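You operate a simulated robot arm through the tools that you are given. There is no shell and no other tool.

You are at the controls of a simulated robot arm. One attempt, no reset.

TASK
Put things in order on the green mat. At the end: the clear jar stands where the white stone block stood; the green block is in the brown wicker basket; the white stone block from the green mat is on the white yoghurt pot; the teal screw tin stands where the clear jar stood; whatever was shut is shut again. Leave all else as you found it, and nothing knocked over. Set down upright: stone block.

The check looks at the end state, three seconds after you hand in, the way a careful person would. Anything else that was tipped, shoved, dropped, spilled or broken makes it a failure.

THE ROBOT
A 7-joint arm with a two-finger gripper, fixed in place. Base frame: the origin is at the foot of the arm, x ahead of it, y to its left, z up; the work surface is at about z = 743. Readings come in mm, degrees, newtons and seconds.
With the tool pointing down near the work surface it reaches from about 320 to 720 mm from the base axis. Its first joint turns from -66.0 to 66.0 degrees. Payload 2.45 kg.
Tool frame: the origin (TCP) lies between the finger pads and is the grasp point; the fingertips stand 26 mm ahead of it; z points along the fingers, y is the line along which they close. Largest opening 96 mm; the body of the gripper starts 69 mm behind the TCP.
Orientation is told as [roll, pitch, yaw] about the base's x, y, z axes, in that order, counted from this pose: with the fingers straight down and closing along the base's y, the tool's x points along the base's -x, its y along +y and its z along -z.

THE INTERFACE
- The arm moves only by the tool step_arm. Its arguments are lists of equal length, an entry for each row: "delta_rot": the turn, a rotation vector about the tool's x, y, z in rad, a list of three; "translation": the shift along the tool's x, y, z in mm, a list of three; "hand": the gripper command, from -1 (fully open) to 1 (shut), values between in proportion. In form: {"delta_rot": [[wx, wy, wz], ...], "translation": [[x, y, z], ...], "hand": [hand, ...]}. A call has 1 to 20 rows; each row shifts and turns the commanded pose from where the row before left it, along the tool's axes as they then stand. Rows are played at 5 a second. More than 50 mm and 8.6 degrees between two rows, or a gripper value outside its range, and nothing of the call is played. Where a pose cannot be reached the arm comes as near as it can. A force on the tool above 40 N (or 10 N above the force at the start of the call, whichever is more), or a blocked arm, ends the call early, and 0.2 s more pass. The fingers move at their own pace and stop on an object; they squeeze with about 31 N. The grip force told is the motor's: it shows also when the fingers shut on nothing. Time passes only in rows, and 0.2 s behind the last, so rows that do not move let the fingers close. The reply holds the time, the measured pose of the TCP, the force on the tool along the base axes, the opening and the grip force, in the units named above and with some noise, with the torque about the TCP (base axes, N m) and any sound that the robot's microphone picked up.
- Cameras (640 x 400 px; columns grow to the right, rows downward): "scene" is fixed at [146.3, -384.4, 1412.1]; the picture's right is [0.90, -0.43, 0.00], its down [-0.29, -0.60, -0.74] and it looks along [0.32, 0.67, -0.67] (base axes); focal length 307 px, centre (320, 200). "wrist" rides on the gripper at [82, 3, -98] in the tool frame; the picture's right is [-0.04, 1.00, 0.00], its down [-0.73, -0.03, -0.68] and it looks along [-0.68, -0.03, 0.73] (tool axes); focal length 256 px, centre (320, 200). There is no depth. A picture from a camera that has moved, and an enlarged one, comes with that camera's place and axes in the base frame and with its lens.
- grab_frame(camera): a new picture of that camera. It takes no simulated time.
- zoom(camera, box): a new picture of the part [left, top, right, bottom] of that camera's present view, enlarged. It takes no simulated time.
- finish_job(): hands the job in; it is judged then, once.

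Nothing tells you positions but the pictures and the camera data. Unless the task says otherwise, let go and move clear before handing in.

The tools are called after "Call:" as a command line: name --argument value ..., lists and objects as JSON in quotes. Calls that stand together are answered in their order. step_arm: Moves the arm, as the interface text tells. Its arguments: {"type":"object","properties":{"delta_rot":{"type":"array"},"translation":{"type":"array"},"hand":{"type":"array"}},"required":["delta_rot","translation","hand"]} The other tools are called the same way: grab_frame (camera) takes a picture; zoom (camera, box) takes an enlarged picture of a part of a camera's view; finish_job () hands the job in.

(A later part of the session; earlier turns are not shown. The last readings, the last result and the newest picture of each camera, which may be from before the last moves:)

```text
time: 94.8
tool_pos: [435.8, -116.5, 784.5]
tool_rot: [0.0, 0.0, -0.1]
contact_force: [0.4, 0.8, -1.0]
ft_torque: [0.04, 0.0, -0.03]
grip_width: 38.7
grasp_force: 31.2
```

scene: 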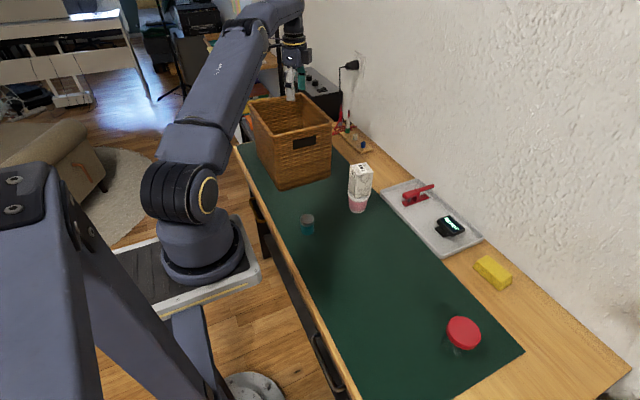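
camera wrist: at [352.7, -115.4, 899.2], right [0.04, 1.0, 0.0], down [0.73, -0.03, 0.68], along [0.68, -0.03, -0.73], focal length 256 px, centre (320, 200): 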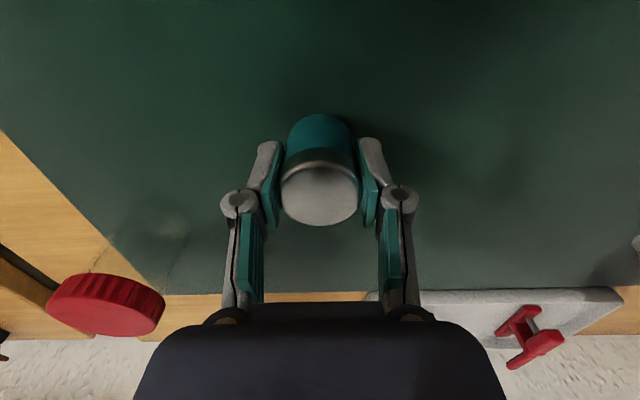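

Call:
step_arm --delta_rot '[[0, 0, 0], [0, 0, 0]]' --translation '[[0, 0, 0.8], [0, 0, 0]]' --hand '[1, 1]'

Call:
zoom --camera "scene" --box '[350, 260, 420, 330]'

```text
time: 95.4
tool_pos: [435.1, -117.1, 784.0]
tool_rot: [-0.1, 0.0, -0.1]
contact_force: [0.1, -0.6, -1.8]
ft_torque: [0.02, 0.0, -0.01]
grip_width: 38.5
grasp_force: 31.2
```

```text
5.71 times, centred on (385, 295) of scene
camera zoom: at [146.3, -384.4, 1412.1], right [0.9, -0.43, 0.0], down [-0.29, -0.6, -0.74], along [0.32, 0.67, -0.67], focal length 1752 px, centre (-51, -343)
```

zoom: 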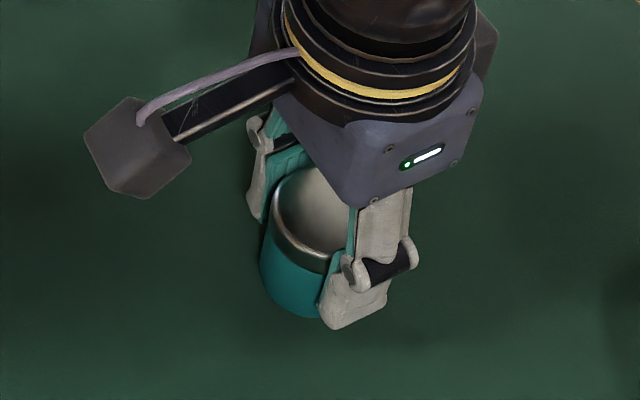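

Call:
step_arm --delta_rot '[[0, 0, 0], [0, 0, 0]]' --translation '[[0, 0, 0.8], [0, 0, 0]]' --hand '[1, 1]'

```text
time: 96.0
tool_pos: [434.9, -117.9, 783.1]
tool_rot: [-0.1, 0.0, -0.1]
contact_force: [-2.7, 1.1, 14.1]
ft_torque: [0.07, 0.11, 0.0]
grip_width: 38.6
grasp_force: 30.8
```

The tin is on the mat. I'll ease off a fraction and open.

Call:
step_arm --delta_rot '[[0, 0, 0], [0, 0, 0]]' --translation '[[0, 0, -0.6], [0, 0, 0]]' --hand '[1, 1]'

Call:
step_arm --delta_rot '[[0, 0, 0], [0, 0, 0], [0, 0, 0], [0, 0, 0], [0, 0, 0]]' --translation '[[0, 0, 0], [0, 0, 0], [0, 0, 0], [0, 0, 0], [0, 0, 0]]' --hand '[0.4, -0.1, -0.6, -1, -1]'

Call:
grab_frame --camera "wrist"

Call:
zoom --camera "scene" --box '[350, 260, 420, 330]'

```text
time: 96.6
tool_pos: [435.4, -118.5, 784.5]
tool_rot: [0.0, 0.0, -0.1]
contact_force: [0.0, 0.2, 0.1]
ft_torque: [-0.01, 0.0, 0.0]
grip_width: 38.7
grasp_force: 31.4
```

```text
time: 97.8
tool_pos: [436.2, -117.9, 784.7]
tool_rot: [-0.1, 0.0, -0.1]
contact_force: [0.5, 0.3, -0.4]
ft_torque: [0.0, 0.02, 0.0]
grip_width: 96.0
grasp_force: 0.1
```

```text
taken
camera wrist: at [353.9, -114.8, 882.7], right [0.04, 1.0, 0.0], down [0.73, -0.03, 0.68], along [0.68, -0.03, -0.73], focal length 256 px, centre (320, 200)
```

wrist: 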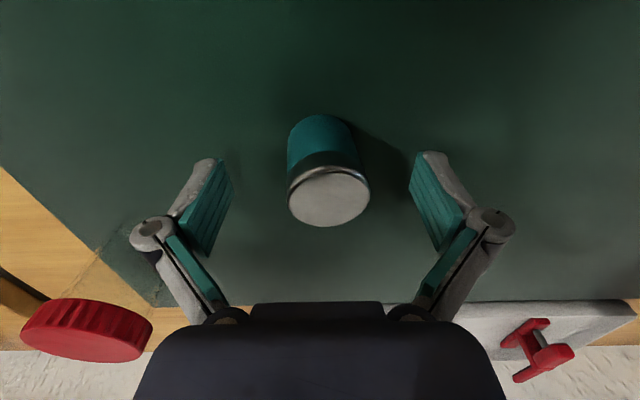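

```text
5.71 times, centred on (385, 295) of scene
camera zoom: at [146.3, -384.4, 1412.1], right [0.9, -0.43, 0.0], down [-0.29, -0.6, -0.74], along [0.32, 0.67, -0.67], focal length 1752 px, centre (-51, -343)
```

zoom: 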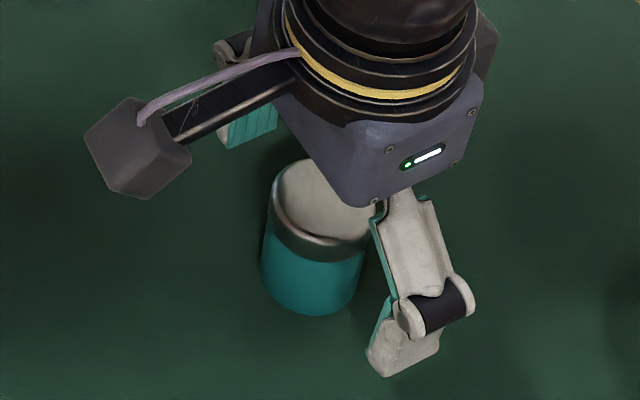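

The tin shifted a bit in the wrist view on release. I'll look closely to check that it's upright and in the right place.

Call:
zoom --camera "wrist" --box '[250, 90, 390, 240]'

Call:
zoom --camera "scene" --box '[360, 270, 420, 330]'

```text
2.67 times, centred on (320, 165) of wrist
camera zoom: at [353.9, -114.8, 882.7], right [0.04, 1.0, 0.0], down [0.73, -0.03, 0.68], along [0.68, -0.03, -0.73], focal length 683 px, centre (320, 293)
```

zoom: 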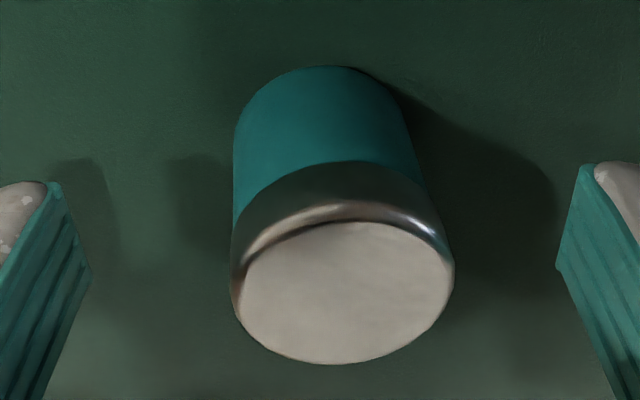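

```text
6.67 times, centred on (390, 300) of scene
camera zoom: at [146.3, -384.4, 1412.1], right [0.9, -0.43, 0.0], down [-0.29, -0.6, -0.74], along [0.32, 0.67, -0.67], focal length 2044 px, centre (-147, -467)
```

zoom: 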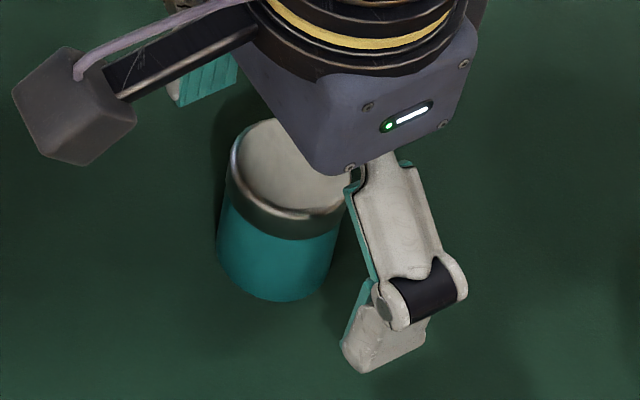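

The tin's top seems shifted about 3 mm relative to its base, so it may still be wobbling. I'll let a moment pass without moving and look again.

Call:
step_arm --delta_rot '[[0, 0, 0], [0, 0, 0], [0, 0, 0]]' --translation '[[0, 0, 0], [0, 0, 0], [0, 0, 0]]' --hand '[-1, -1, -1]'

Call:
zoom --camera "wrist" --box '[250, 90, 390, 240]'

Call:
zoom --camera "scene" --box '[360, 270, 420, 330]'

```text
time: 98.6
tool_pos: [435.7, -118.1, 783.8]
tool_rot: [0.0, 0.0, -0.1]
contact_force: [0.3, -1.1, 0.9]
ft_torque: [0.03, 0.02, 0.03]
grip_width: 96.0
grasp_force: 0.1
```

```text
2.67 times, centred on (320, 165) of wrist
camera zoom: at [353.9, -114.7, 882.7], right [0.04, 1.0, 0.0], down [0.73, -0.03, 0.68], along [0.68, -0.03, -0.73], focal length 683 px, centre (320, 293)
```

zoom: 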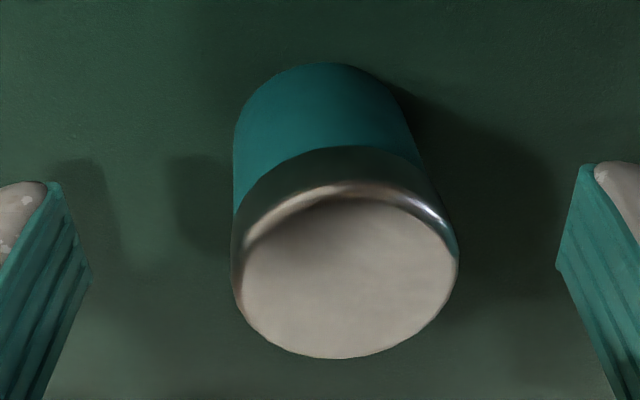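

```text
6.67 times, centred on (390, 300) of scene
camera zoom: at [146.3, -384.4, 1412.1], right [0.9, -0.43, 0.0], down [-0.29, -0.6, -0.74], along [0.32, 0.67, -0.67], focal length 2044 px, centre (-147, -467)
```

zoom: 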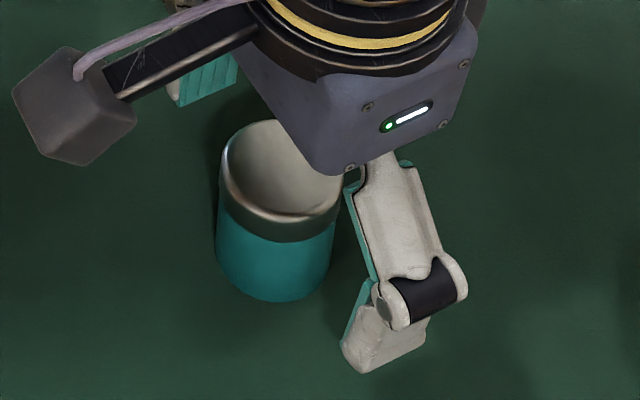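

The tin is rocking slightly on its base edge and hasn't settled. I'll keep still and wait for it to stop.

Call:
step_arm --delta_rot '[[0, 0, 0], [0, 0, 0], [0, 0, 0], [0, 0, 0], [0, 0, 0], [0, 0, 0], [0, 0, 0], [0, 0, 0]]' --translation '[[0, 0, 0], [0, 0, 0], [0, 0, 0], [0, 0, 0], [0, 0, 0], [0, 0, 0], [0, 0, 0], [0, 0, 0]]' --hand '[-1, -1, -1, -1, -1, -1, -1, -1]'

Call:
zoom --camera "wrist" --box '[250, 90, 390, 240]'

Call:
zoom --camera "scene" --box '[360, 270, 420, 330]'

```text
time: 100.4
tool_pos: [434.8, -116.3, 783.7]
tool_rot: [-0.1, -0.1, -0.1]
contact_force: [-0.4, 0.1, -0.5]
ft_torque: [-0.01, 0.03, 0.02]
grip_width: 96.2
grasp_force: 0.0
```

```text
2.67 times, centred on (320, 165) of wrist
camera zoom: at [353.9, -114.7, 882.7], right [0.04, 1.0, 0.0], down [0.73, -0.03, 0.68], along [0.68, -0.03, -0.73], focal length 683 px, centre (320, 293)
```

zoom: 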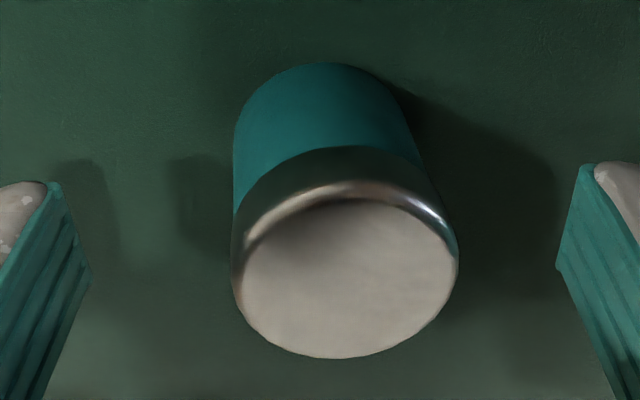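

```text
6.67 times, centred on (390, 300) of scene
camera zoom: at [146.3, -384.4, 1412.1], right [0.9, -0.43, 0.0], down [-0.29, -0.6, -0.74], along [0.32, 0.67, -0.67], focal length 2044 px, centre (-147, -467)
```

zoom: 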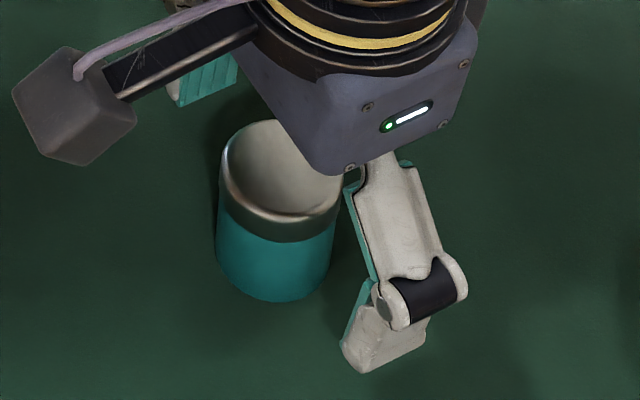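

The tin is now still but seems to lean a few degrees. I'll rise straight up, clear of it, to get a better look.

Call:
step_arm --delta_rot '[[0, 0, 0], [0, 0, 0], [0, 0, 0], [0, 0, 0], [0, 0, 0], [0, 0, 0]]' --translation '[[0, 0, -10], [0, 0, -25], [0, 0, -30], [0, 0, -30], [0, 0, -25], [0, 0, 0]]' --hand '[-1, -1, -1, -1, -1, -1]'

Call:
zoom --camera "wrist" --box '[270, 30, 380, 140]'

Call:
zoom --camera "scene" --box '[360, 270, 420, 330]'

Call:
grab_frame --camera "wrist"

```text
time: 101.8
tool_pos: [434.6, -116.9, 906.4]
tool_rot: [0.0, 0.1, 0.0]
contact_force: [-0.8, 0.7, 0.3]
ft_torque: [-0.03, 0.03, -0.01]
grip_width: 96.3
grasp_force: 0.0
```

```text
3.64 times, centred on (325, 85) of wrist
camera zoom: at [353.4, -114.6, 1003.2], right [0.04, 1.0, 0.0], down [0.73, -0.03, 0.68], along [0.68, -0.03, -0.73], focal length 931 px, centre (302, 618)
```

zoom: 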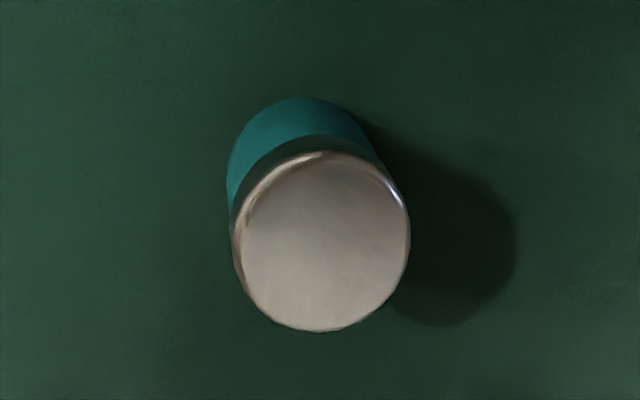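

```text
6.67 times, centred on (390, 300) of scene
camera zoom: at [146.3, -384.4, 1412.1], right [0.9, -0.43, 0.0], down [-0.29, -0.6, -0.74], along [0.32, 0.67, -0.67], focal length 2044 px, centre (-147, -467)
```

zoom: 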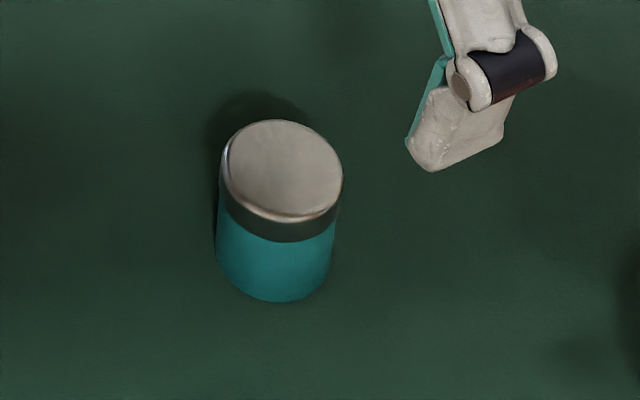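

```text
taken
camera wrist: at [353.4, -114.6, 1003.2], right [0.04, 1.0, 0.0], down [0.73, -0.03, 0.68], along [0.68, -0.03, -0.73], focal length 256 px, centre (320, 200)
```

wrist: 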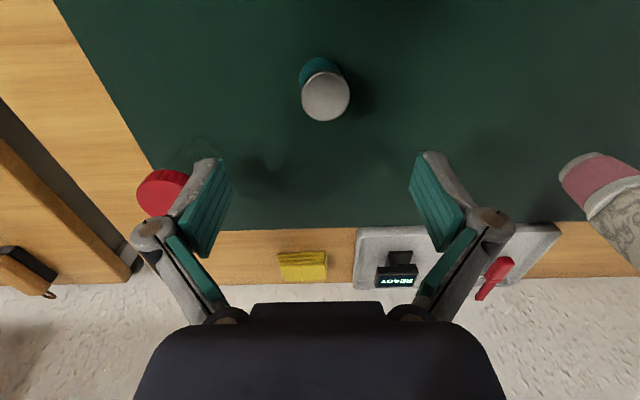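

The tin does lean about 5°, as if something is under one side of its base. I'll look closely at the base and the surrounding mat.

Call:
zoom --camera "scene" --box '[372, 280, 402, 320]'

Call:
zoom --camera "wrist" --box '[295, 45, 355, 130]'

Call:
zoom --camera "scene" --box '[420, 300, 500, 380]'

```text
10.00 times, centred on (387, 300) of scene
camera zoom: at [146.3, -384.4, 1412.1], right [0.9, -0.43, 0.0], down [-0.29, -0.6, -0.74], along [0.32, 0.67, -0.67], focal length 3066 px, centre (-350, -800)
```

zoom: 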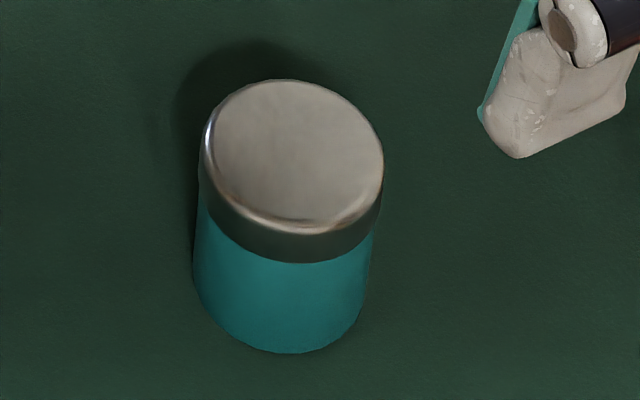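

```text
4.71 times, centred on (325, 88) of wrist
camera zoom: at [353.4, -114.6, 1003.2], right [0.04, 1.0, 0.0], down [0.73, -0.03, 0.68], along [0.68, -0.03, -0.73], focal length 1205 px, centre (296, 729)
```

zoom: 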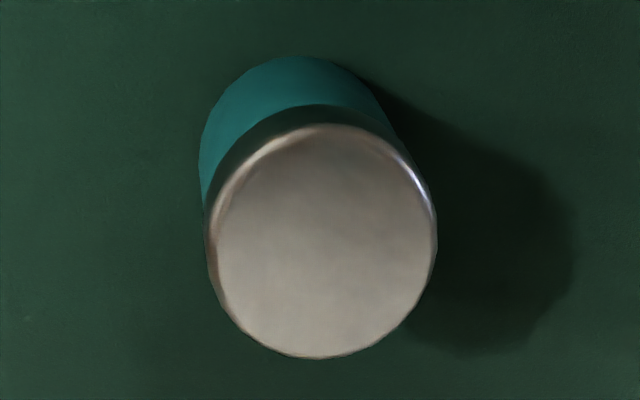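

```text
5.00 times, centred on (460, 340) of scene
camera zoom: at [146.3, -384.4, 1412.1], right [0.9, -0.43, 0.0], down [-0.29, -0.6, -0.74], along [0.32, 0.67, -0.67], focal length 1533 px, centre (-380, -500)
```

zoom: 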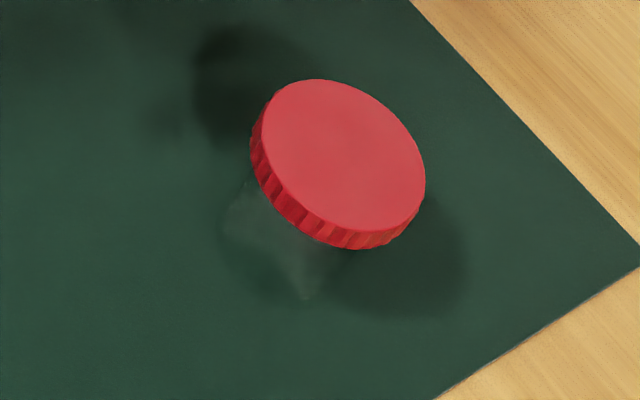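

Both cameras agree: the tin leans about 5° toward +y, with its -y side raised, most likely frozen mid-rock after release. I'll close the empty fingers and press very gently on the high side of the lid to set it flat.

Call:
step_arm --delta_rot '[[0, 0, 0], [0, 0, 0], [0, 0, 0], [0, 0, 0], [0, 0, 0], [0, 0, 0], [0, 0, 0], [0, 0, 0], [0, 0, 0]]' --translation '[[0, 0, 0], [0, 0, 0], [0, 0, 0], [0, 0, 0], [0, 0, 0], [0, 0, 20], [0, 0, 25], [0, 0, 18], [0, 0, 0]]' --hand '[1, 1, 1, 1, 1, 1, 1, 1, 1]'

Call:
grab_frame --camera "wrist"

Call:
zoom --camera "scene" --box '[360, 250, 420, 330]'

```text
time: 103.8
tool_pos: [434.6, -117.8, 842.1]
tool_rot: [0.0, 0.1, 0.0]
contact_force: [-0.2, 0.1, -0.2]
ft_torque: [-0.02, 0.01, 0.0]
grip_width: 0.0
grasp_force: 27.9
```

```text
taken
camera wrist: at [353.2, -115.1, 939.8], right [0.04, 1.0, 0.0], down [0.73, -0.03, 0.68], along [0.68, -0.03, -0.73], focal length 256 px, centre (320, 200)
```

wrist: 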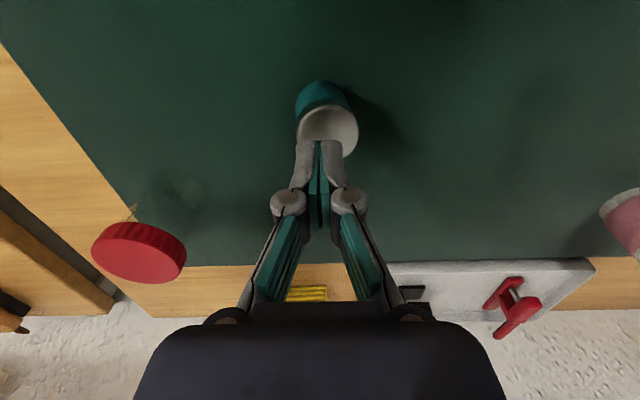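

```text
5.00 times, centred on (390, 290) of scene
camera zoom: at [146.3, -384.4, 1412.1], right [0.9, -0.43, 0.0], down [-0.29, -0.6, -0.74], along [0.32, 0.67, -0.67], focal length 1533 px, centre (-30, -250)
```

zoom: 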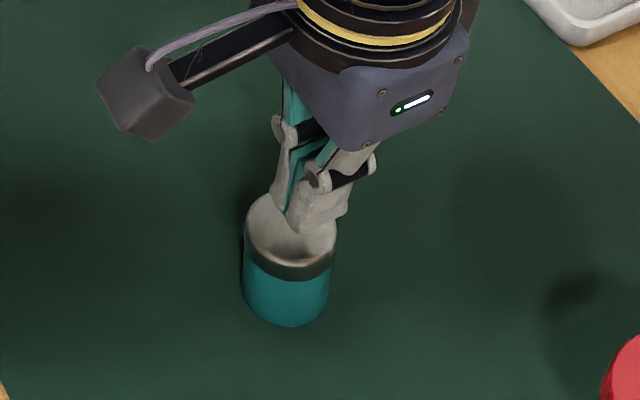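

Call:
step_arm --delta_rot '[[0, 0, 0], [0, 0, 0], [0, 0, 0], [0, 0, 0]]' --translation '[[0, 0, 5], [0, 0, 5], [0, 0, 3], [0, 0, 0]]' --hand '[1, 1, 1, 1]'

Call:
step_arm --delta_rot '[[0, 0, 0], [0, 0, 0], [0, 0, 0]]' --translation '[[0, 0, 1.5], [0, 0, 1.5], [0, 0, 0]]' --hand '[1, 1, 1]'

Call:
zoom --camera "scene" --box '[360, 260, 420, 330]'

```text
time: 104.8
tool_pos: [436.3, -116.9, 828.8]
tool_rot: [-0.1, -0.1, -0.2]
contact_force: [-0.4, 0.5, -0.1]
ft_torque: [0.02, 0.02, -0.03]
grip_width: 0.0
grasp_force: 28.6
```

```text
time: 105.6
tool_pos: [435.9, -116.9, 825.6]
tool_rot: [0.1, 0.0, -0.1]
contact_force: [-0.6, 0.2, -0.7]
ft_torque: [0.01, 0.01, 0.02]
grip_width: 0.2
grasp_force: 28.7
```

```text
5.71 times, centred on (390, 295) of scene
camera zoom: at [146.3, -384.4, 1412.1], right [0.9, -0.43, 0.0], down [-0.29, -0.6, -0.74], along [0.32, 0.67, -0.67], focal length 1752 px, centre (-80, -343)
```

zoom: 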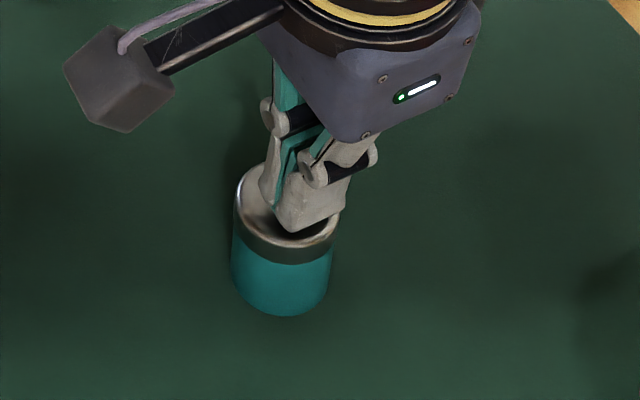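

Call:
step_arm --delta_rot '[[0, 0, 0], [0, 0, 0]]' --translation '[[0, 0, 1.5], [0, 0, 0]]' --hand '[1, 1]'

Call:
step_arm --delta_rot '[[0, 0, 0], [0, 0, 0]]' --translation '[[0, 0, 1], [0, 0, 0]]' --hand '[1, 1]'

Call:
step_arm --delta_rot '[[0, 0, 0], [0, 0, 0]]' --translation '[[0, 0, 1], [0, 0, 0]]' --hand '[1, 1]'

Call:
zoom --camera "scene" --box '[360, 260, 420, 330]'

```text
time: 106.2
tool_pos: [436.5, -117.4, 824.3]
tool_rot: [0.0, 0.0, -0.1]
contact_force: [-0.4, -0.3, 0.7]
ft_torque: [0.01, 0.0, 0.03]
grip_width: 0.0
grasp_force: 28.6
```

```text
time: 106.8
tool_pos: [434.8, -117.0, 823.1]
tool_rot: [0.1, -0.1, -0.1]
contact_force: [0.7, -0.9, 0.6]
ft_torque: [-0.02, 0.0, -0.03]
grip_width: 0.0
grasp_force: 28.7
```

```text
time: 107.4
tool_pos: [433.8, -117.7, 821.4]
tool_rot: [0.0, 0.0, -0.2]
contact_force: [1.5, -1.2, 1.1]
ft_torque: [-0.01, 0.01, 0.02]
grip_width: 0.0
grasp_force: 28.8
```

```text
5.71 times, centred on (390, 295) of scene
camera zoom: at [146.3, -384.4, 1412.1], right [0.9, -0.43, 0.0], down [-0.29, -0.6, -0.74], along [0.32, 0.67, -0.67], focal length 1752 px, centre (-80, -343)
```

zoom: 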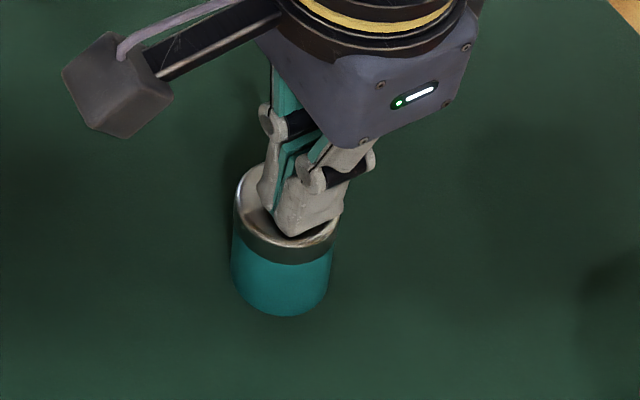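

Call:
step_arm --delta_rot '[[0, 0, 0], [0, 0, 0]]' --translation '[[0, 0, 1], [0, 0, 0]]' --hand '[1, 1]'

Call:
step_arm --delta_rot '[[0, 0, 0], [0, 0, 0]]' --translation '[[0, 0, 0.8], [0, 0, 0]]' --hand '[1, 1]'

Call:
zoom --camera "scene" --box '[360, 260, 420, 330]'

```text
time: 108.0
tool_pos: [435.7, -117.4, 819.9]
tool_rot: [0.0, -0.1, -0.1]
contact_force: [-0.3, 0.4, 0.0]
ft_torque: [0.0, 0.02, -0.02]
grip_width: 0.3
grasp_force: 28.9
```

```text
time: 108.6
tool_pos: [435.4, -117.5, 819.5]
tool_rot: [-0.1, -0.1, 0.0]
contact_force: [0.6, 0.2, 0.1]
ft_torque: [-0.02, 0.0, -0.03]
grip_width: 0.0
grasp_force: 28.0
```

```text
5.71 times, centred on (390, 295) of scene
camera zoom: at [146.3, -384.4, 1412.1], right [0.9, -0.43, 0.0], down [-0.29, -0.6, -0.74], along [0.32, 0.67, -0.67], focal length 1752 px, centre (-80, -343)
```

zoom: 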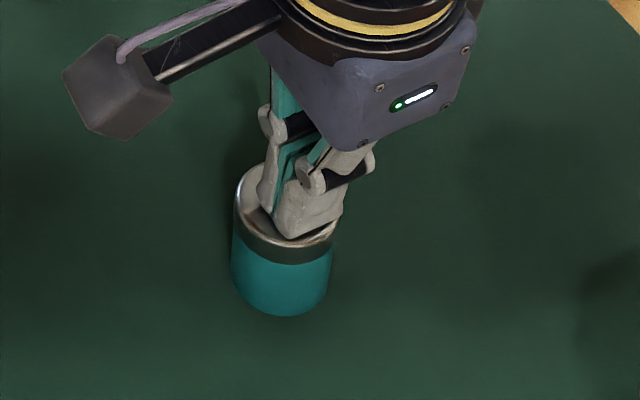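

Call:
step_arm --delta_rot '[[0, 0, 0], [0, 0, 0]]' --translation '[[0, 0, 1], [0, 0, 0]]' --hand '[1, 1]'

Call:
step_arm --delta_rot '[[0, 0, 0], [0, 0, 0]]' --translation '[[0, 0, 0.8], [0, 0, 0]]' --hand '[1, 1]'

```text
time: 109.2
tool_pos: [436.0, -117.8, 818.3]
tool_rot: [0.0, 0.0, -0.1]
contact_force: [0.6, 0.1, 0.3]
ft_torque: [0.02, 0.01, 0.01]
grip_width: 0.0
grasp_force: 28.2
```

```text
time: 109.8
tool_pos: [435.8, -117.4, 818.1]
tool_rot: [0.0, 0.0, -0.1]
contact_force: [-0.1, 0.4, 0.3]
ft_torque: [0.01, -0.01, -0.02]
grip_width: 0.4
grasp_force: 28.3
```

Call:
step_arm --delta_rot '[[0, 0, 0], [0, 0, 0]]' --translation '[[0, 0, 0.8], [0, 0, 0]]' --hand '[1, 1]'

Call:
step_arm --delta_rot '[[0, 0, 0], [0, 0, 0]]' --translation '[[0, 0, 0.8], [0, 0, 0]]' --hand '[1, 1]'

Call:
zoom --camera "scene" --box '[370, 270, 410, 320]'

Call:
zoom --camera "wrist" --box '[260, 80, 390, 220]'

```text
time: 110.4
tool_pos: [435.4, -117.7, 817.2]
tool_rot: [-0.1, 0.0, -0.1]
contact_force: [0.1, 0.0, 3.2]
ft_torque: [0.0, 0.01, 0.01]
grip_width: 6.3
grasp_force: 28.2
```

```text
time: 111.0
tool_pos: [435.9, -118.7, 817.0]
tool_rot: [0.0, -0.1, -0.1]
contact_force: [-0.7, -2.0, 19.4]
ft_torque: [0.0, 0.06, 0.02]
grip_width: 6.1
grasp_force: 28.5
```

```text
8.00 times, centred on (390, 295) of scene
camera zoom: at [146.0, -384.4, 1412.1], right [0.9, -0.43, 0.0], down [-0.29, -0.6, -0.74], along [0.32, 0.67, -0.67], focal length 2453 px, centre (-240, -560)
```

zoom: 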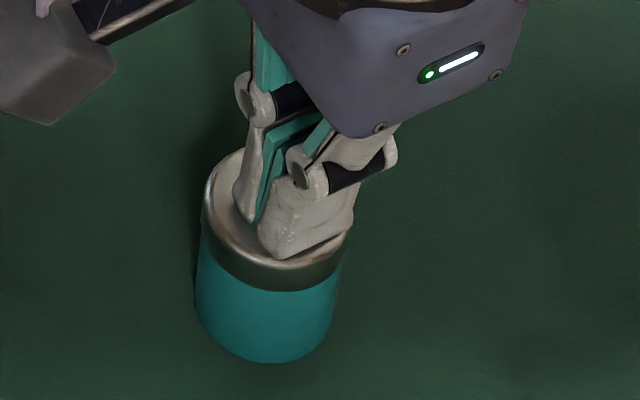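

```text
2.86 times, centred on (325, 150) of wrist
camera zoom: at [354.2, -114.9, 915.3], right [0.04, 1.0, 0.0], down [0.73, -0.03, 0.68], along [0.68, -0.03, -0.73], focal length 731 px, centre (306, 343)
```

zoom: 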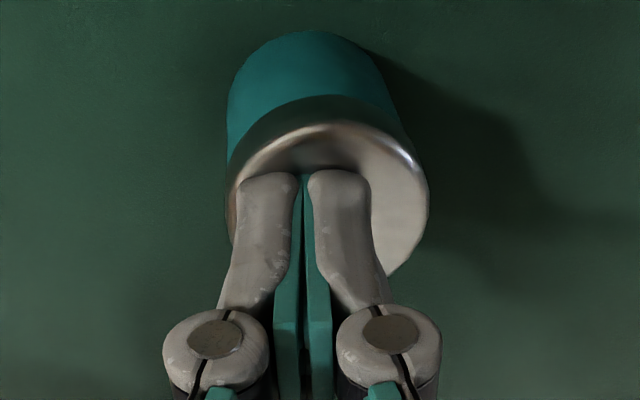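

Even with a light press the tin stays tilted, so something really is propping one side. I'll back off, regrasp it and lift it to see what's underneath.

Call:
step_arm --delta_rot '[[0, 0, 0], [0, 0, 0], [0, 0, 0], [0, 0, 0], [0, 0, 0], [0, 0, 0], [0, 0, 0], [0, 0, 0]]' --translation '[[0, 0, -3], [0, 0, -10], [0, 0, -20], [0, 0, -20], [0, 0, 0], [0, 0, 0], [0, 0, 0], [0, 0, 0]]' --hand '[1, 1, 1, 1, -1, -1, -1, -1]'

Call:
zoom --camera "wrist" --box '[260, 50, 380, 160]'

Call:
zoom --camera "scene" --box '[372, 280, 402, 320]'

```text
time: 112.8
tool_pos: [435.1, -117.0, 869.5]
tool_rot: [-0.1, 0.1, -0.1]
contact_force: [0.2, -0.2, 0.4]
ft_torque: [0.0, 0.02, 0.01]
grip_width: 92.1
grasp_force: 0.0
```

```text
3.64 times, centred on (320, 105) of wrist
camera zoom: at [353.6, -114.5, 968.2], right [0.04, 1.0, 0.0], down [0.73, -0.03, 0.68], along [0.68, -0.03, -0.73], focal length 931 px, centre (320, 546)
```

zoom: 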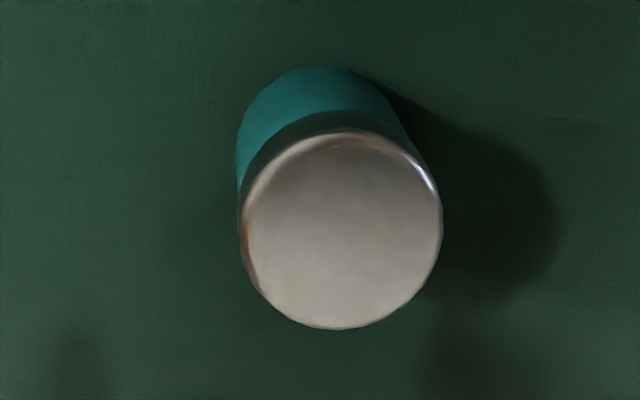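

```text
10.00 times, centred on (387, 300) of scene
camera zoom: at [146.3, -384.4, 1412.1], right [0.9, -0.43, 0.0], down [-0.29, -0.6, -0.74], along [0.32, 0.67, -0.67], focal length 3066 px, centre (-350, -800)
```

zoom: 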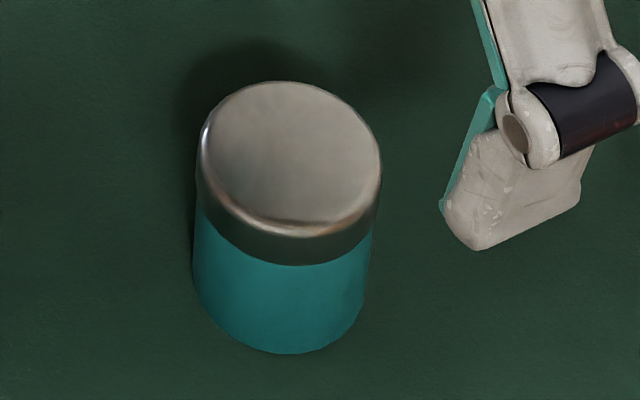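

Still leaning. I'll descend and regrasp it.

Call:
step_arm --delta_rot '[[0, 0, 0], [0, 0, 0], [0, 0, 0], [0, 0, 0], [0, 0, 0], [0, 0, 0]]' --translation '[[0, 1.5, 0], [0, 0, 25], [0, 0, 25], [0, 0, 20], [0, 0, 14], [0, 0, 0]]' --hand '[-1, -1, -1, -1, -1, -1]'

Call:
step_arm --delta_rot '[[0, 0, 0], [0, 0, 0], [0, 0, 0], [0, 0, 0], [0, 0, 0], [0, 0, 0], [0, 0, 0]]' --translation '[[0, 0, 0], [0, 0, 0], [0, 0, 0], [0, 0, 0], [0, 0, 0], [0, 0, 0], [0, 0, 0]]' --hand '[-0.3, 0, 0.1, 0.2, 1, 1, 1]'

Call:
zoom --camera "wrist" --box '[250, 90, 390, 240]'

Call:
zoom --camera "scene" --box '[360, 270, 420, 330]'

```text
time: 114.2
tool_pos: [435.5, -114.8, 785.2]
tool_rot: [0.0, 0.0, -0.2]
contact_force: [0.5, 0.2, 0.5]
ft_torque: [0.03, 0.0, -0.02]
grip_width: 95.7
grasp_force: 0.1
```

```text
time: 115.8
tool_pos: [435.6, -116.2, 784.8]
tool_rot: [0.0, 0.1, -0.2]
contact_force: [-0.3, -0.1, 3.0]
ft_torque: [0.01, 0.0, -0.03]
grip_width: 38.5
grasp_force: 30.8
```

```text
2.67 times, centred on (320, 165) of wrist
camera zoom: at [354.3, -113.0, 883.7], right [0.04, 1.0, 0.0], down [0.73, -0.03, 0.68], along [0.68, -0.03, -0.73], focal length 683 px, centre (320, 293)
```

zoom: 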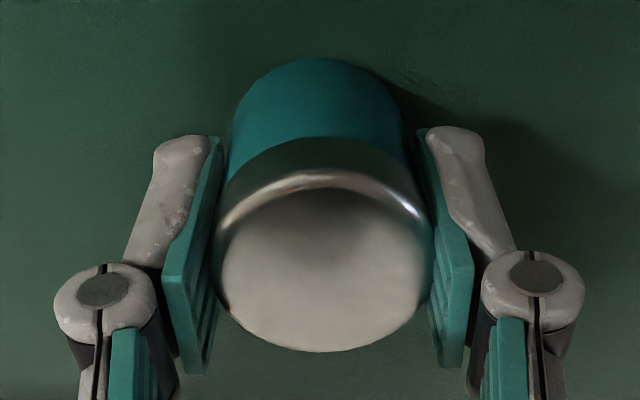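

```text
6.67 times, centred on (390, 300) of scene
camera zoom: at [146.3, -384.4, 1412.1], right [0.9, -0.43, 0.0], down [-0.29, -0.6, -0.74], along [0.32, 0.67, -0.67], focal length 2044 px, centre (-147, -467)
```

zoom: 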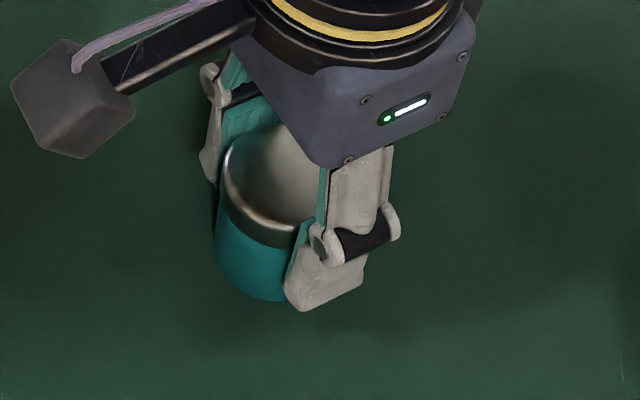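

Gripped again. I'll lift the tin 40 mm and shift it aside to inspect the mat where it stood.

Call:
step_arm --delta_rot '[[0, 0, 0], [0, 0, 0], [0, 0, 0], [0, 0, 0], [0, 0, 0], [0, 0, 0], [0, 0, 0], [0, 0, 0]]' --translation '[[0, 0, -3], [0, 0, -10], [0, 0, -15], [0, 0, -12], [0, 25, 0], [0, 35, 0], [0, 20, 0], [0, 0, 0]]' --hand '[1, 1, 1, 1, 1, 1, 1, 1]'

Call:
grab_frame --camera "wrist"

Call:
zoom --camera "scene" --box '[350, 250, 420, 330]'

Call:
zoom --camera "wrist" --box '[120, 60, 270, 180]'

```text
time: 117.6
tool_pos: [435.8, -34.9, 825.5]
tool_rot: [0.0, 0.0, -0.1]
contact_force: [0.0, 0.1, -0.1]
ft_torque: [0.0, -0.01, -0.01]
grip_width: 38.5
grasp_force: 31.2
```

```text
taken
camera wrist: at [353.5, -32.6, 923.6], right [0.04, 1.0, 0.0], down [0.73, -0.03, 0.68], along [0.68, -0.03, -0.73], focal length 256 px, centre (320, 200)
```

wrist: 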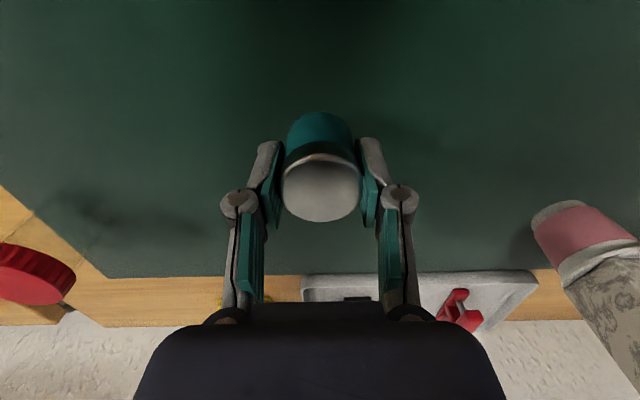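

```text
5.00 times, centred on (385, 290) of scene
camera zoom: at [146.3, -384.4, 1412.1], right [0.9, -0.43, 0.0], down [-0.29, -0.6, -0.74], along [0.32, 0.67, -0.67], focal length 1533 px, centre (-5, -250)
```

zoom: 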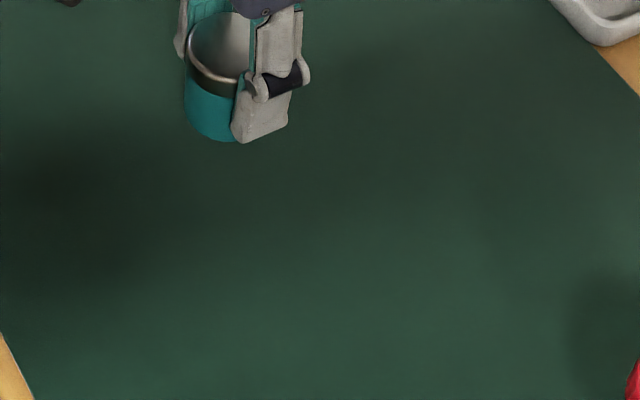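

```text
3.33 times, centred on (195, 120) of wrist
camera zoom: at [353.5, -32.6, 923.6], right [0.04, 1.0, 0.0], down [0.73, -0.03, 0.68], along [0.68, -0.03, -0.73], focal length 853 px, centre (737, 467)
```

zoom: 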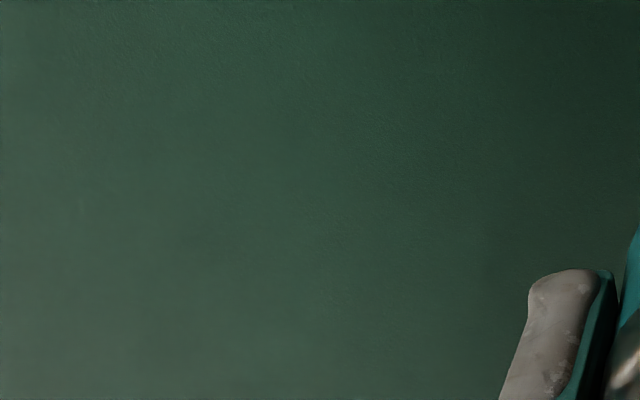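

The mat there is clean, with nothing on it. I'll inspect the tin itself in the hand.

Call:
zoom --camera "scene" --box '[365, 235, 405, 285]'

Call:
zoom --camera "wrist" --box '[260, 95, 380, 235]'

```text
8.00 times, centred on (385, 260) of scene
camera zoom: at [146.3, -384.4, 1412.1], right [0.9, -0.43, 0.0], down [-0.29, -0.6, -0.74], along [0.32, 0.67, -0.67], focal length 2453 px, centre (-200, -280)
```

zoom: 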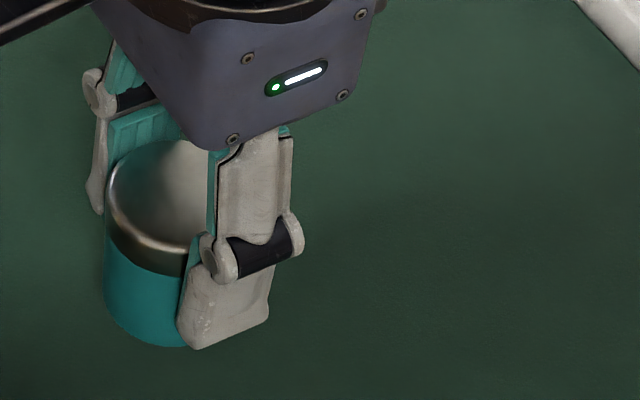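

```text
2.86 times, centred on (320, 165) of wrist
camera zoom: at [353.5, -32.6, 923.6], right [0.04, 1.0, 0.0], down [0.73, -0.03, 0.68], along [0.68, -0.03, -0.73], focal length 731 px, centre (320, 300)
```

zoom: 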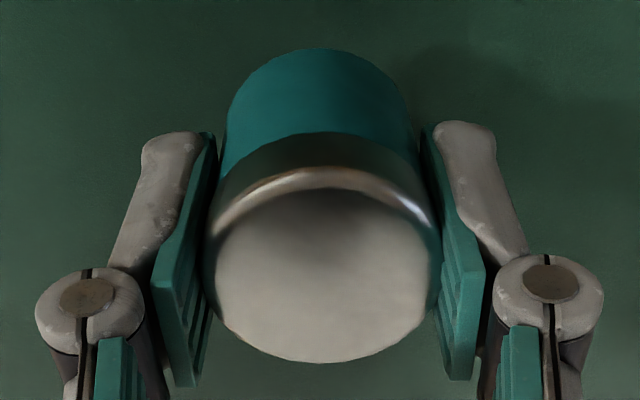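

The mat and the tin look clean, so I think the lean came from a kick as the fingers sprang open. I'll set it down again at the same spot, seat it flat, and this time open the fingers in very small steps.

Call:
step_arm --delta_rot '[[0, 0, 0], [0, 0, 0], [0, 0, 0], [0, 0, 0], [0, 0, 0], [0, 0, 0], [0, 0, 0], [0, 0, 0], [0, 0, 0]]' --translation '[[-0.3, -15, 0], [0, -30, 0], [0, -25, 0], [0, -12.6, 0], [0, 0, 10], [0, 0, 14], [0, 0, 9], [0, 0, 4], [0, 0, 0]]' --hand '[1, 1, 1, 1, 1, 1, 1, 1, 1]'

Call:
step_arm --delta_rot '[[0, 0, 0], [0, 0, 0]]' --translation '[[0, 0, 1], [0, 0, 0]]' --hand '[1, 1]'

Call:
step_arm --delta_rot '[[0, 0, 0], [0, 0, 0]]' --translation '[[0, 0, 1], [0, 0, 0]]' --hand '[1, 1]'

```text
time: 119.6
tool_pos: [435.8, -119.5, 787.7]
tool_rot: [0.0, 0.0, -0.1]
contact_force: [-0.6, -0.2, -0.9]
ft_torque: [-0.01, -0.06, -0.01]
grip_width: 38.5
grasp_force: 30.8
```

```text
time: 120.2
tool_pos: [435.0, -118.2, 787.1]
tool_rot: [-0.1, -0.1, 0.0]
contact_force: [0.4, -0.7, -1.0]
ft_torque: [0.03, -0.01, 0.0]
grip_width: 38.8
grasp_force: 30.7
```

```text
time: 120.8
tool_pos: [436.0, -118.4, 787.6]
tool_rot: [0.0, 0.0, -0.1]
contact_force: [0.6, 0.2, -0.5]
ft_torque: [0.03, 0.04, 0.02]
grip_width: 38.6
grasp_force: 31.0
```

Call:
step_arm --delta_rot '[[0, 0, 0], [0, 0, 0]]' --translation '[[0, 0, 1], [0, 0, 0]]' --hand '[1, 1]'

Call:
zoom --camera "wrist" --box '[260, 95, 380, 235]'

Call:
zoom --camera "scene" --box '[360, 270, 420, 330]'

```text
time: 121.4
tool_pos: [436.1, -118.9, 786.5]
tool_rot: [0.0, 0.0, -0.1]
contact_force: [-0.2, 0.5, -0.9]
ft_torque: [-0.03, 0.0, 0.0]
grip_width: 38.6
grasp_force: 30.9
```

```text
2.86 times, centred on (320, 165) of wrist
camera zoom: at [354.2, -115.9, 883.9], right [0.04, 1.0, 0.0], down [0.73, -0.03, 0.68], along [0.68, -0.03, -0.73], focal length 731 px, centre (320, 300)
```

zoom: 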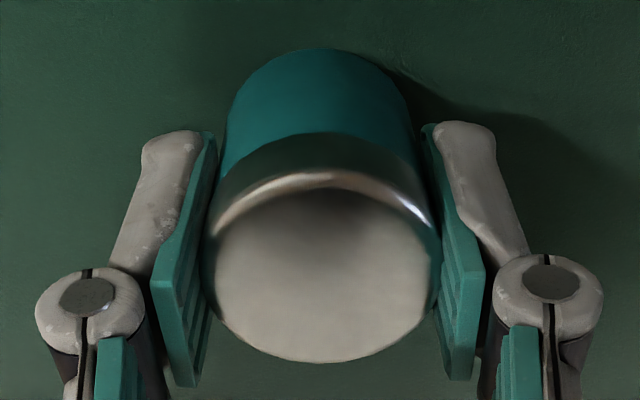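

```text
6.67 times, centred on (390, 300) of scene
camera zoom: at [146.3, -384.4, 1412.1], right [0.9, -0.43, 0.0], down [-0.29, -0.6, -0.74], along [0.32, 0.67, -0.67], focal length 2044 px, centre (-147, -467)
```

zoom: 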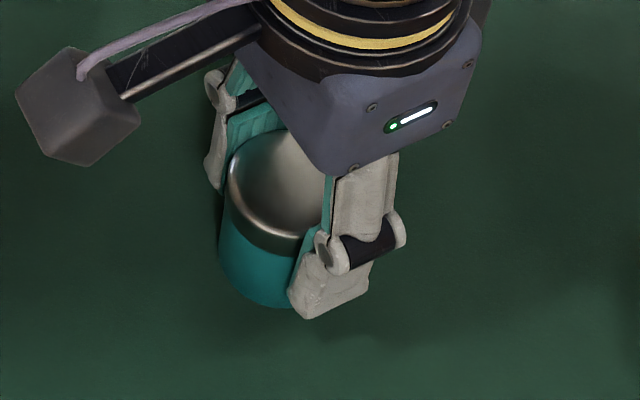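

Call:
step_arm --delta_rot '[[0, 0, 0], [0, 0, 0]]' --translation '[[0, 0, 0.8], [0, 0, 0]]' --hand '[1, 1]'

Call:
step_arm --delta_rot '[[0, 0, 0], [0, 0, 0]]' --translation '[[0, 0, 0.6], [0, 0, 0]]' --hand '[1, 1]'

```text
time: 122.0
tool_pos: [436.8, -118.8, 786.2]
tool_rot: [0.0, 0.1, -0.1]
contact_force: [-3.6, 2.2, 18.2]
ft_torque: [0.1, 0.13, -0.02]
grip_width: 38.3
grasp_force: 31.2
```

```text
time: 122.6
tool_pos: [436.1, -118.7, 784.3]
tool_rot: [0.0, 0.0, 0.0]
contact_force: [-1.8, -0.1, 25.1]
ft_torque: [-0.01, 0.07, 0.02]
grip_width: 38.6
grasp_force: 31.8
```

It's pressed flat on the mat. I'll check its stance now, before easing off.

Call:
zoom --camera "wrist" --box '[260, 95, 380, 235]'

Call:
step_arm --delta_rot '[[0, 0, 0], [0, 0, 0]]' --translation '[[0, 0, -0.8], [0, 0, 0]]' --hand '[1, 1]'

```text
2.86 times, centred on (320, 165) of wrist
camera zoom: at [354.1, -116.2, 882.9], right [0.04, 1.0, 0.0], down [0.73, -0.03, 0.68], along [0.68, -0.03, -0.73], focal length 731 px, centre (320, 300)
```

zoom: 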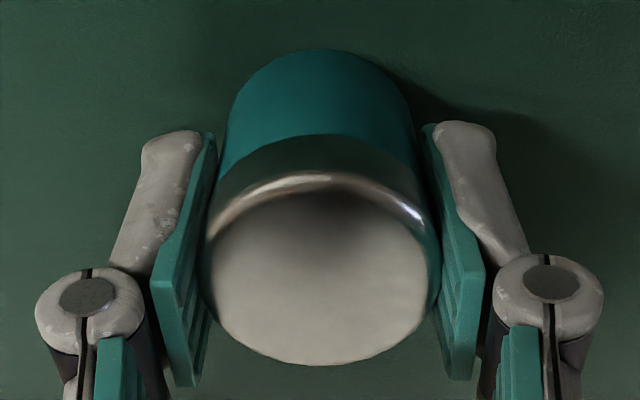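

```text
time: 123.2
tool_pos: [435.7, -118.3, 784.8]
tool_rot: [0.1, -0.1, 0.0]
contact_force: [2.6, -2.1, 6.7]
ft_torque: [-0.08, -0.08, 0.01]
grip_width: 38.7
grasp_force: 31.0
```

Upright while held. Now I'll release in very fine steps.

Call:
step_arm --delta_rot '[[0, 0, 0], [0, 0, 0], [0, 0, 0], [0, 0, 0], [0, 0, 0], [0, 0, 0], [0, 0, 0], [0, 0, 0]]' --translation '[[0, 0, -0.3], [0, 0, 0], [0, 0, 0], [0, 0, 0], [0, 0, 0], [0, 0, 0], [0, 0, 0], [0, 0, 0]]' --hand '[0.5, 0.35, 0.28, 0.24, 0.22, 0.2, 0.19, 0.18]'

Call:
zoom --camera "wrist" --box '[260, 95, 380, 235]'

Call:
zoom --camera "scene" --box '[360, 270, 420, 330]'

```text
time: 125.0
tool_pos: [436.8, -118.7, 785.1]
tool_rot: [-0.1, 0.0, -0.1]
contact_force: [-0.7, -0.1, 0.6]
ft_torque: [0.02, 0.0, -0.02]
grip_width: 39.4
grasp_force: 0.4
```

```text
2.86 times, centred on (320, 165) of wrist
camera zoom: at [353.9, -115.8, 883.6], right [0.04, 1.0, 0.0], down [0.73, -0.03, 0.68], along [0.68, -0.03, -0.73], focal length 731 px, centre (320, 300)
```

zoom: 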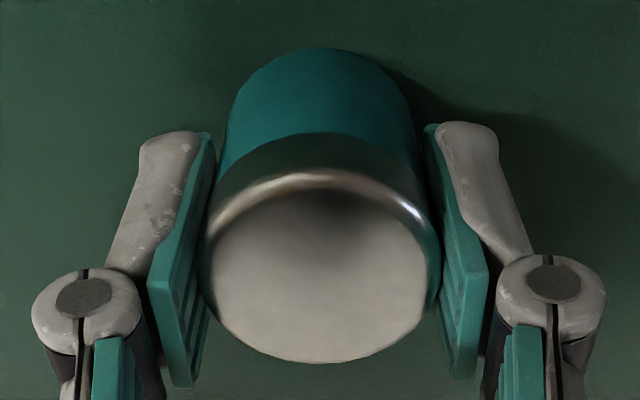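

```text
6.67 times, centred on (390, 300) of scene
camera zoom: at [146.3, -384.4, 1412.1], right [0.9, -0.43, 0.0], down [-0.29, -0.6, -0.74], along [0.32, 0.67, -0.67], focal length 2044 px, centre (-147, -467)
```

zoom: 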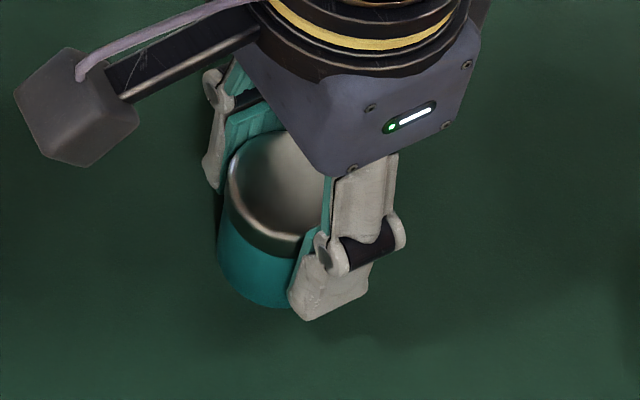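

The grip force is gone and the tin stays upright. I'll continue opening slowly.

Call:
step_arm --delta_rot '[[0, 0, 0], [0, 0, 0], [0, 0, 0], [0, 0, 0], [0, 0, 0], [0, 0, 0], [0, 0, 0]]' --translation '[[0, 0, 0], [0, 0, 0], [0, 0, 0], [0, 0, 0], [0, 0, 0], [0, 0, 0], [0, 0, 0]]' --hand '[0.16, 0.14, 0.12, 0.1, 0.07, 0.04, 0.04]'

Call:
zoom --camera "wrist" --box '[260, 95, 380, 235]'

Call:
zoom --camera "scene" --box '[360, 270, 420, 330]'

```text
time: 126.6
tool_pos: [436.5, -118.6, 785.9]
tool_rot: [0.0, 0.1, 0.0]
contact_force: [0.1, -0.4, -1.0]
ft_torque: [0.02, 0.02, -0.01]
grip_width: 46.3
grasp_force: 0.1
```

```text
2.86 times, centred on (320, 165) of wrist
camera zoom: at [353.9, -115.8, 883.6], right [0.04, 1.0, 0.0], down [0.73, -0.03, 0.68], along [0.68, -0.03, -0.73], focal length 731 px, centre (320, 300)
```

zoom: 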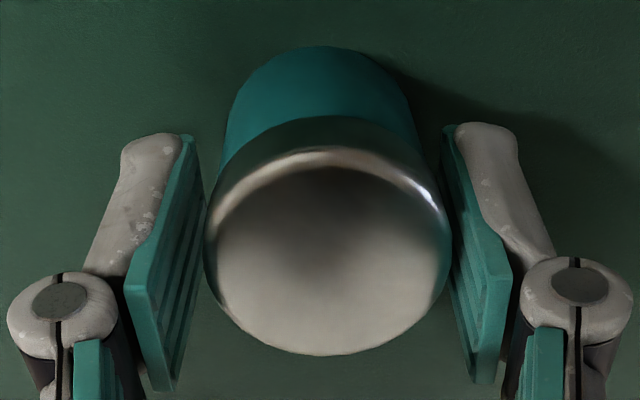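

```text
6.67 times, centred on (390, 300) of scene
camera zoom: at [146.3, -384.4, 1412.1], right [0.9, -0.43, 0.0], down [-0.29, -0.6, -0.74], along [0.32, 0.67, -0.67], focal length 2044 px, centre (-147, -467)
```

zoom: 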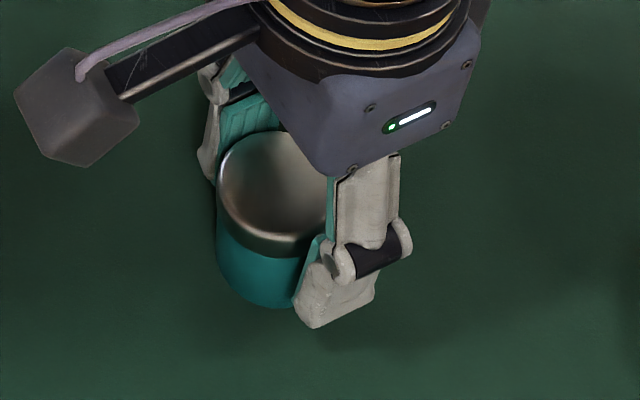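

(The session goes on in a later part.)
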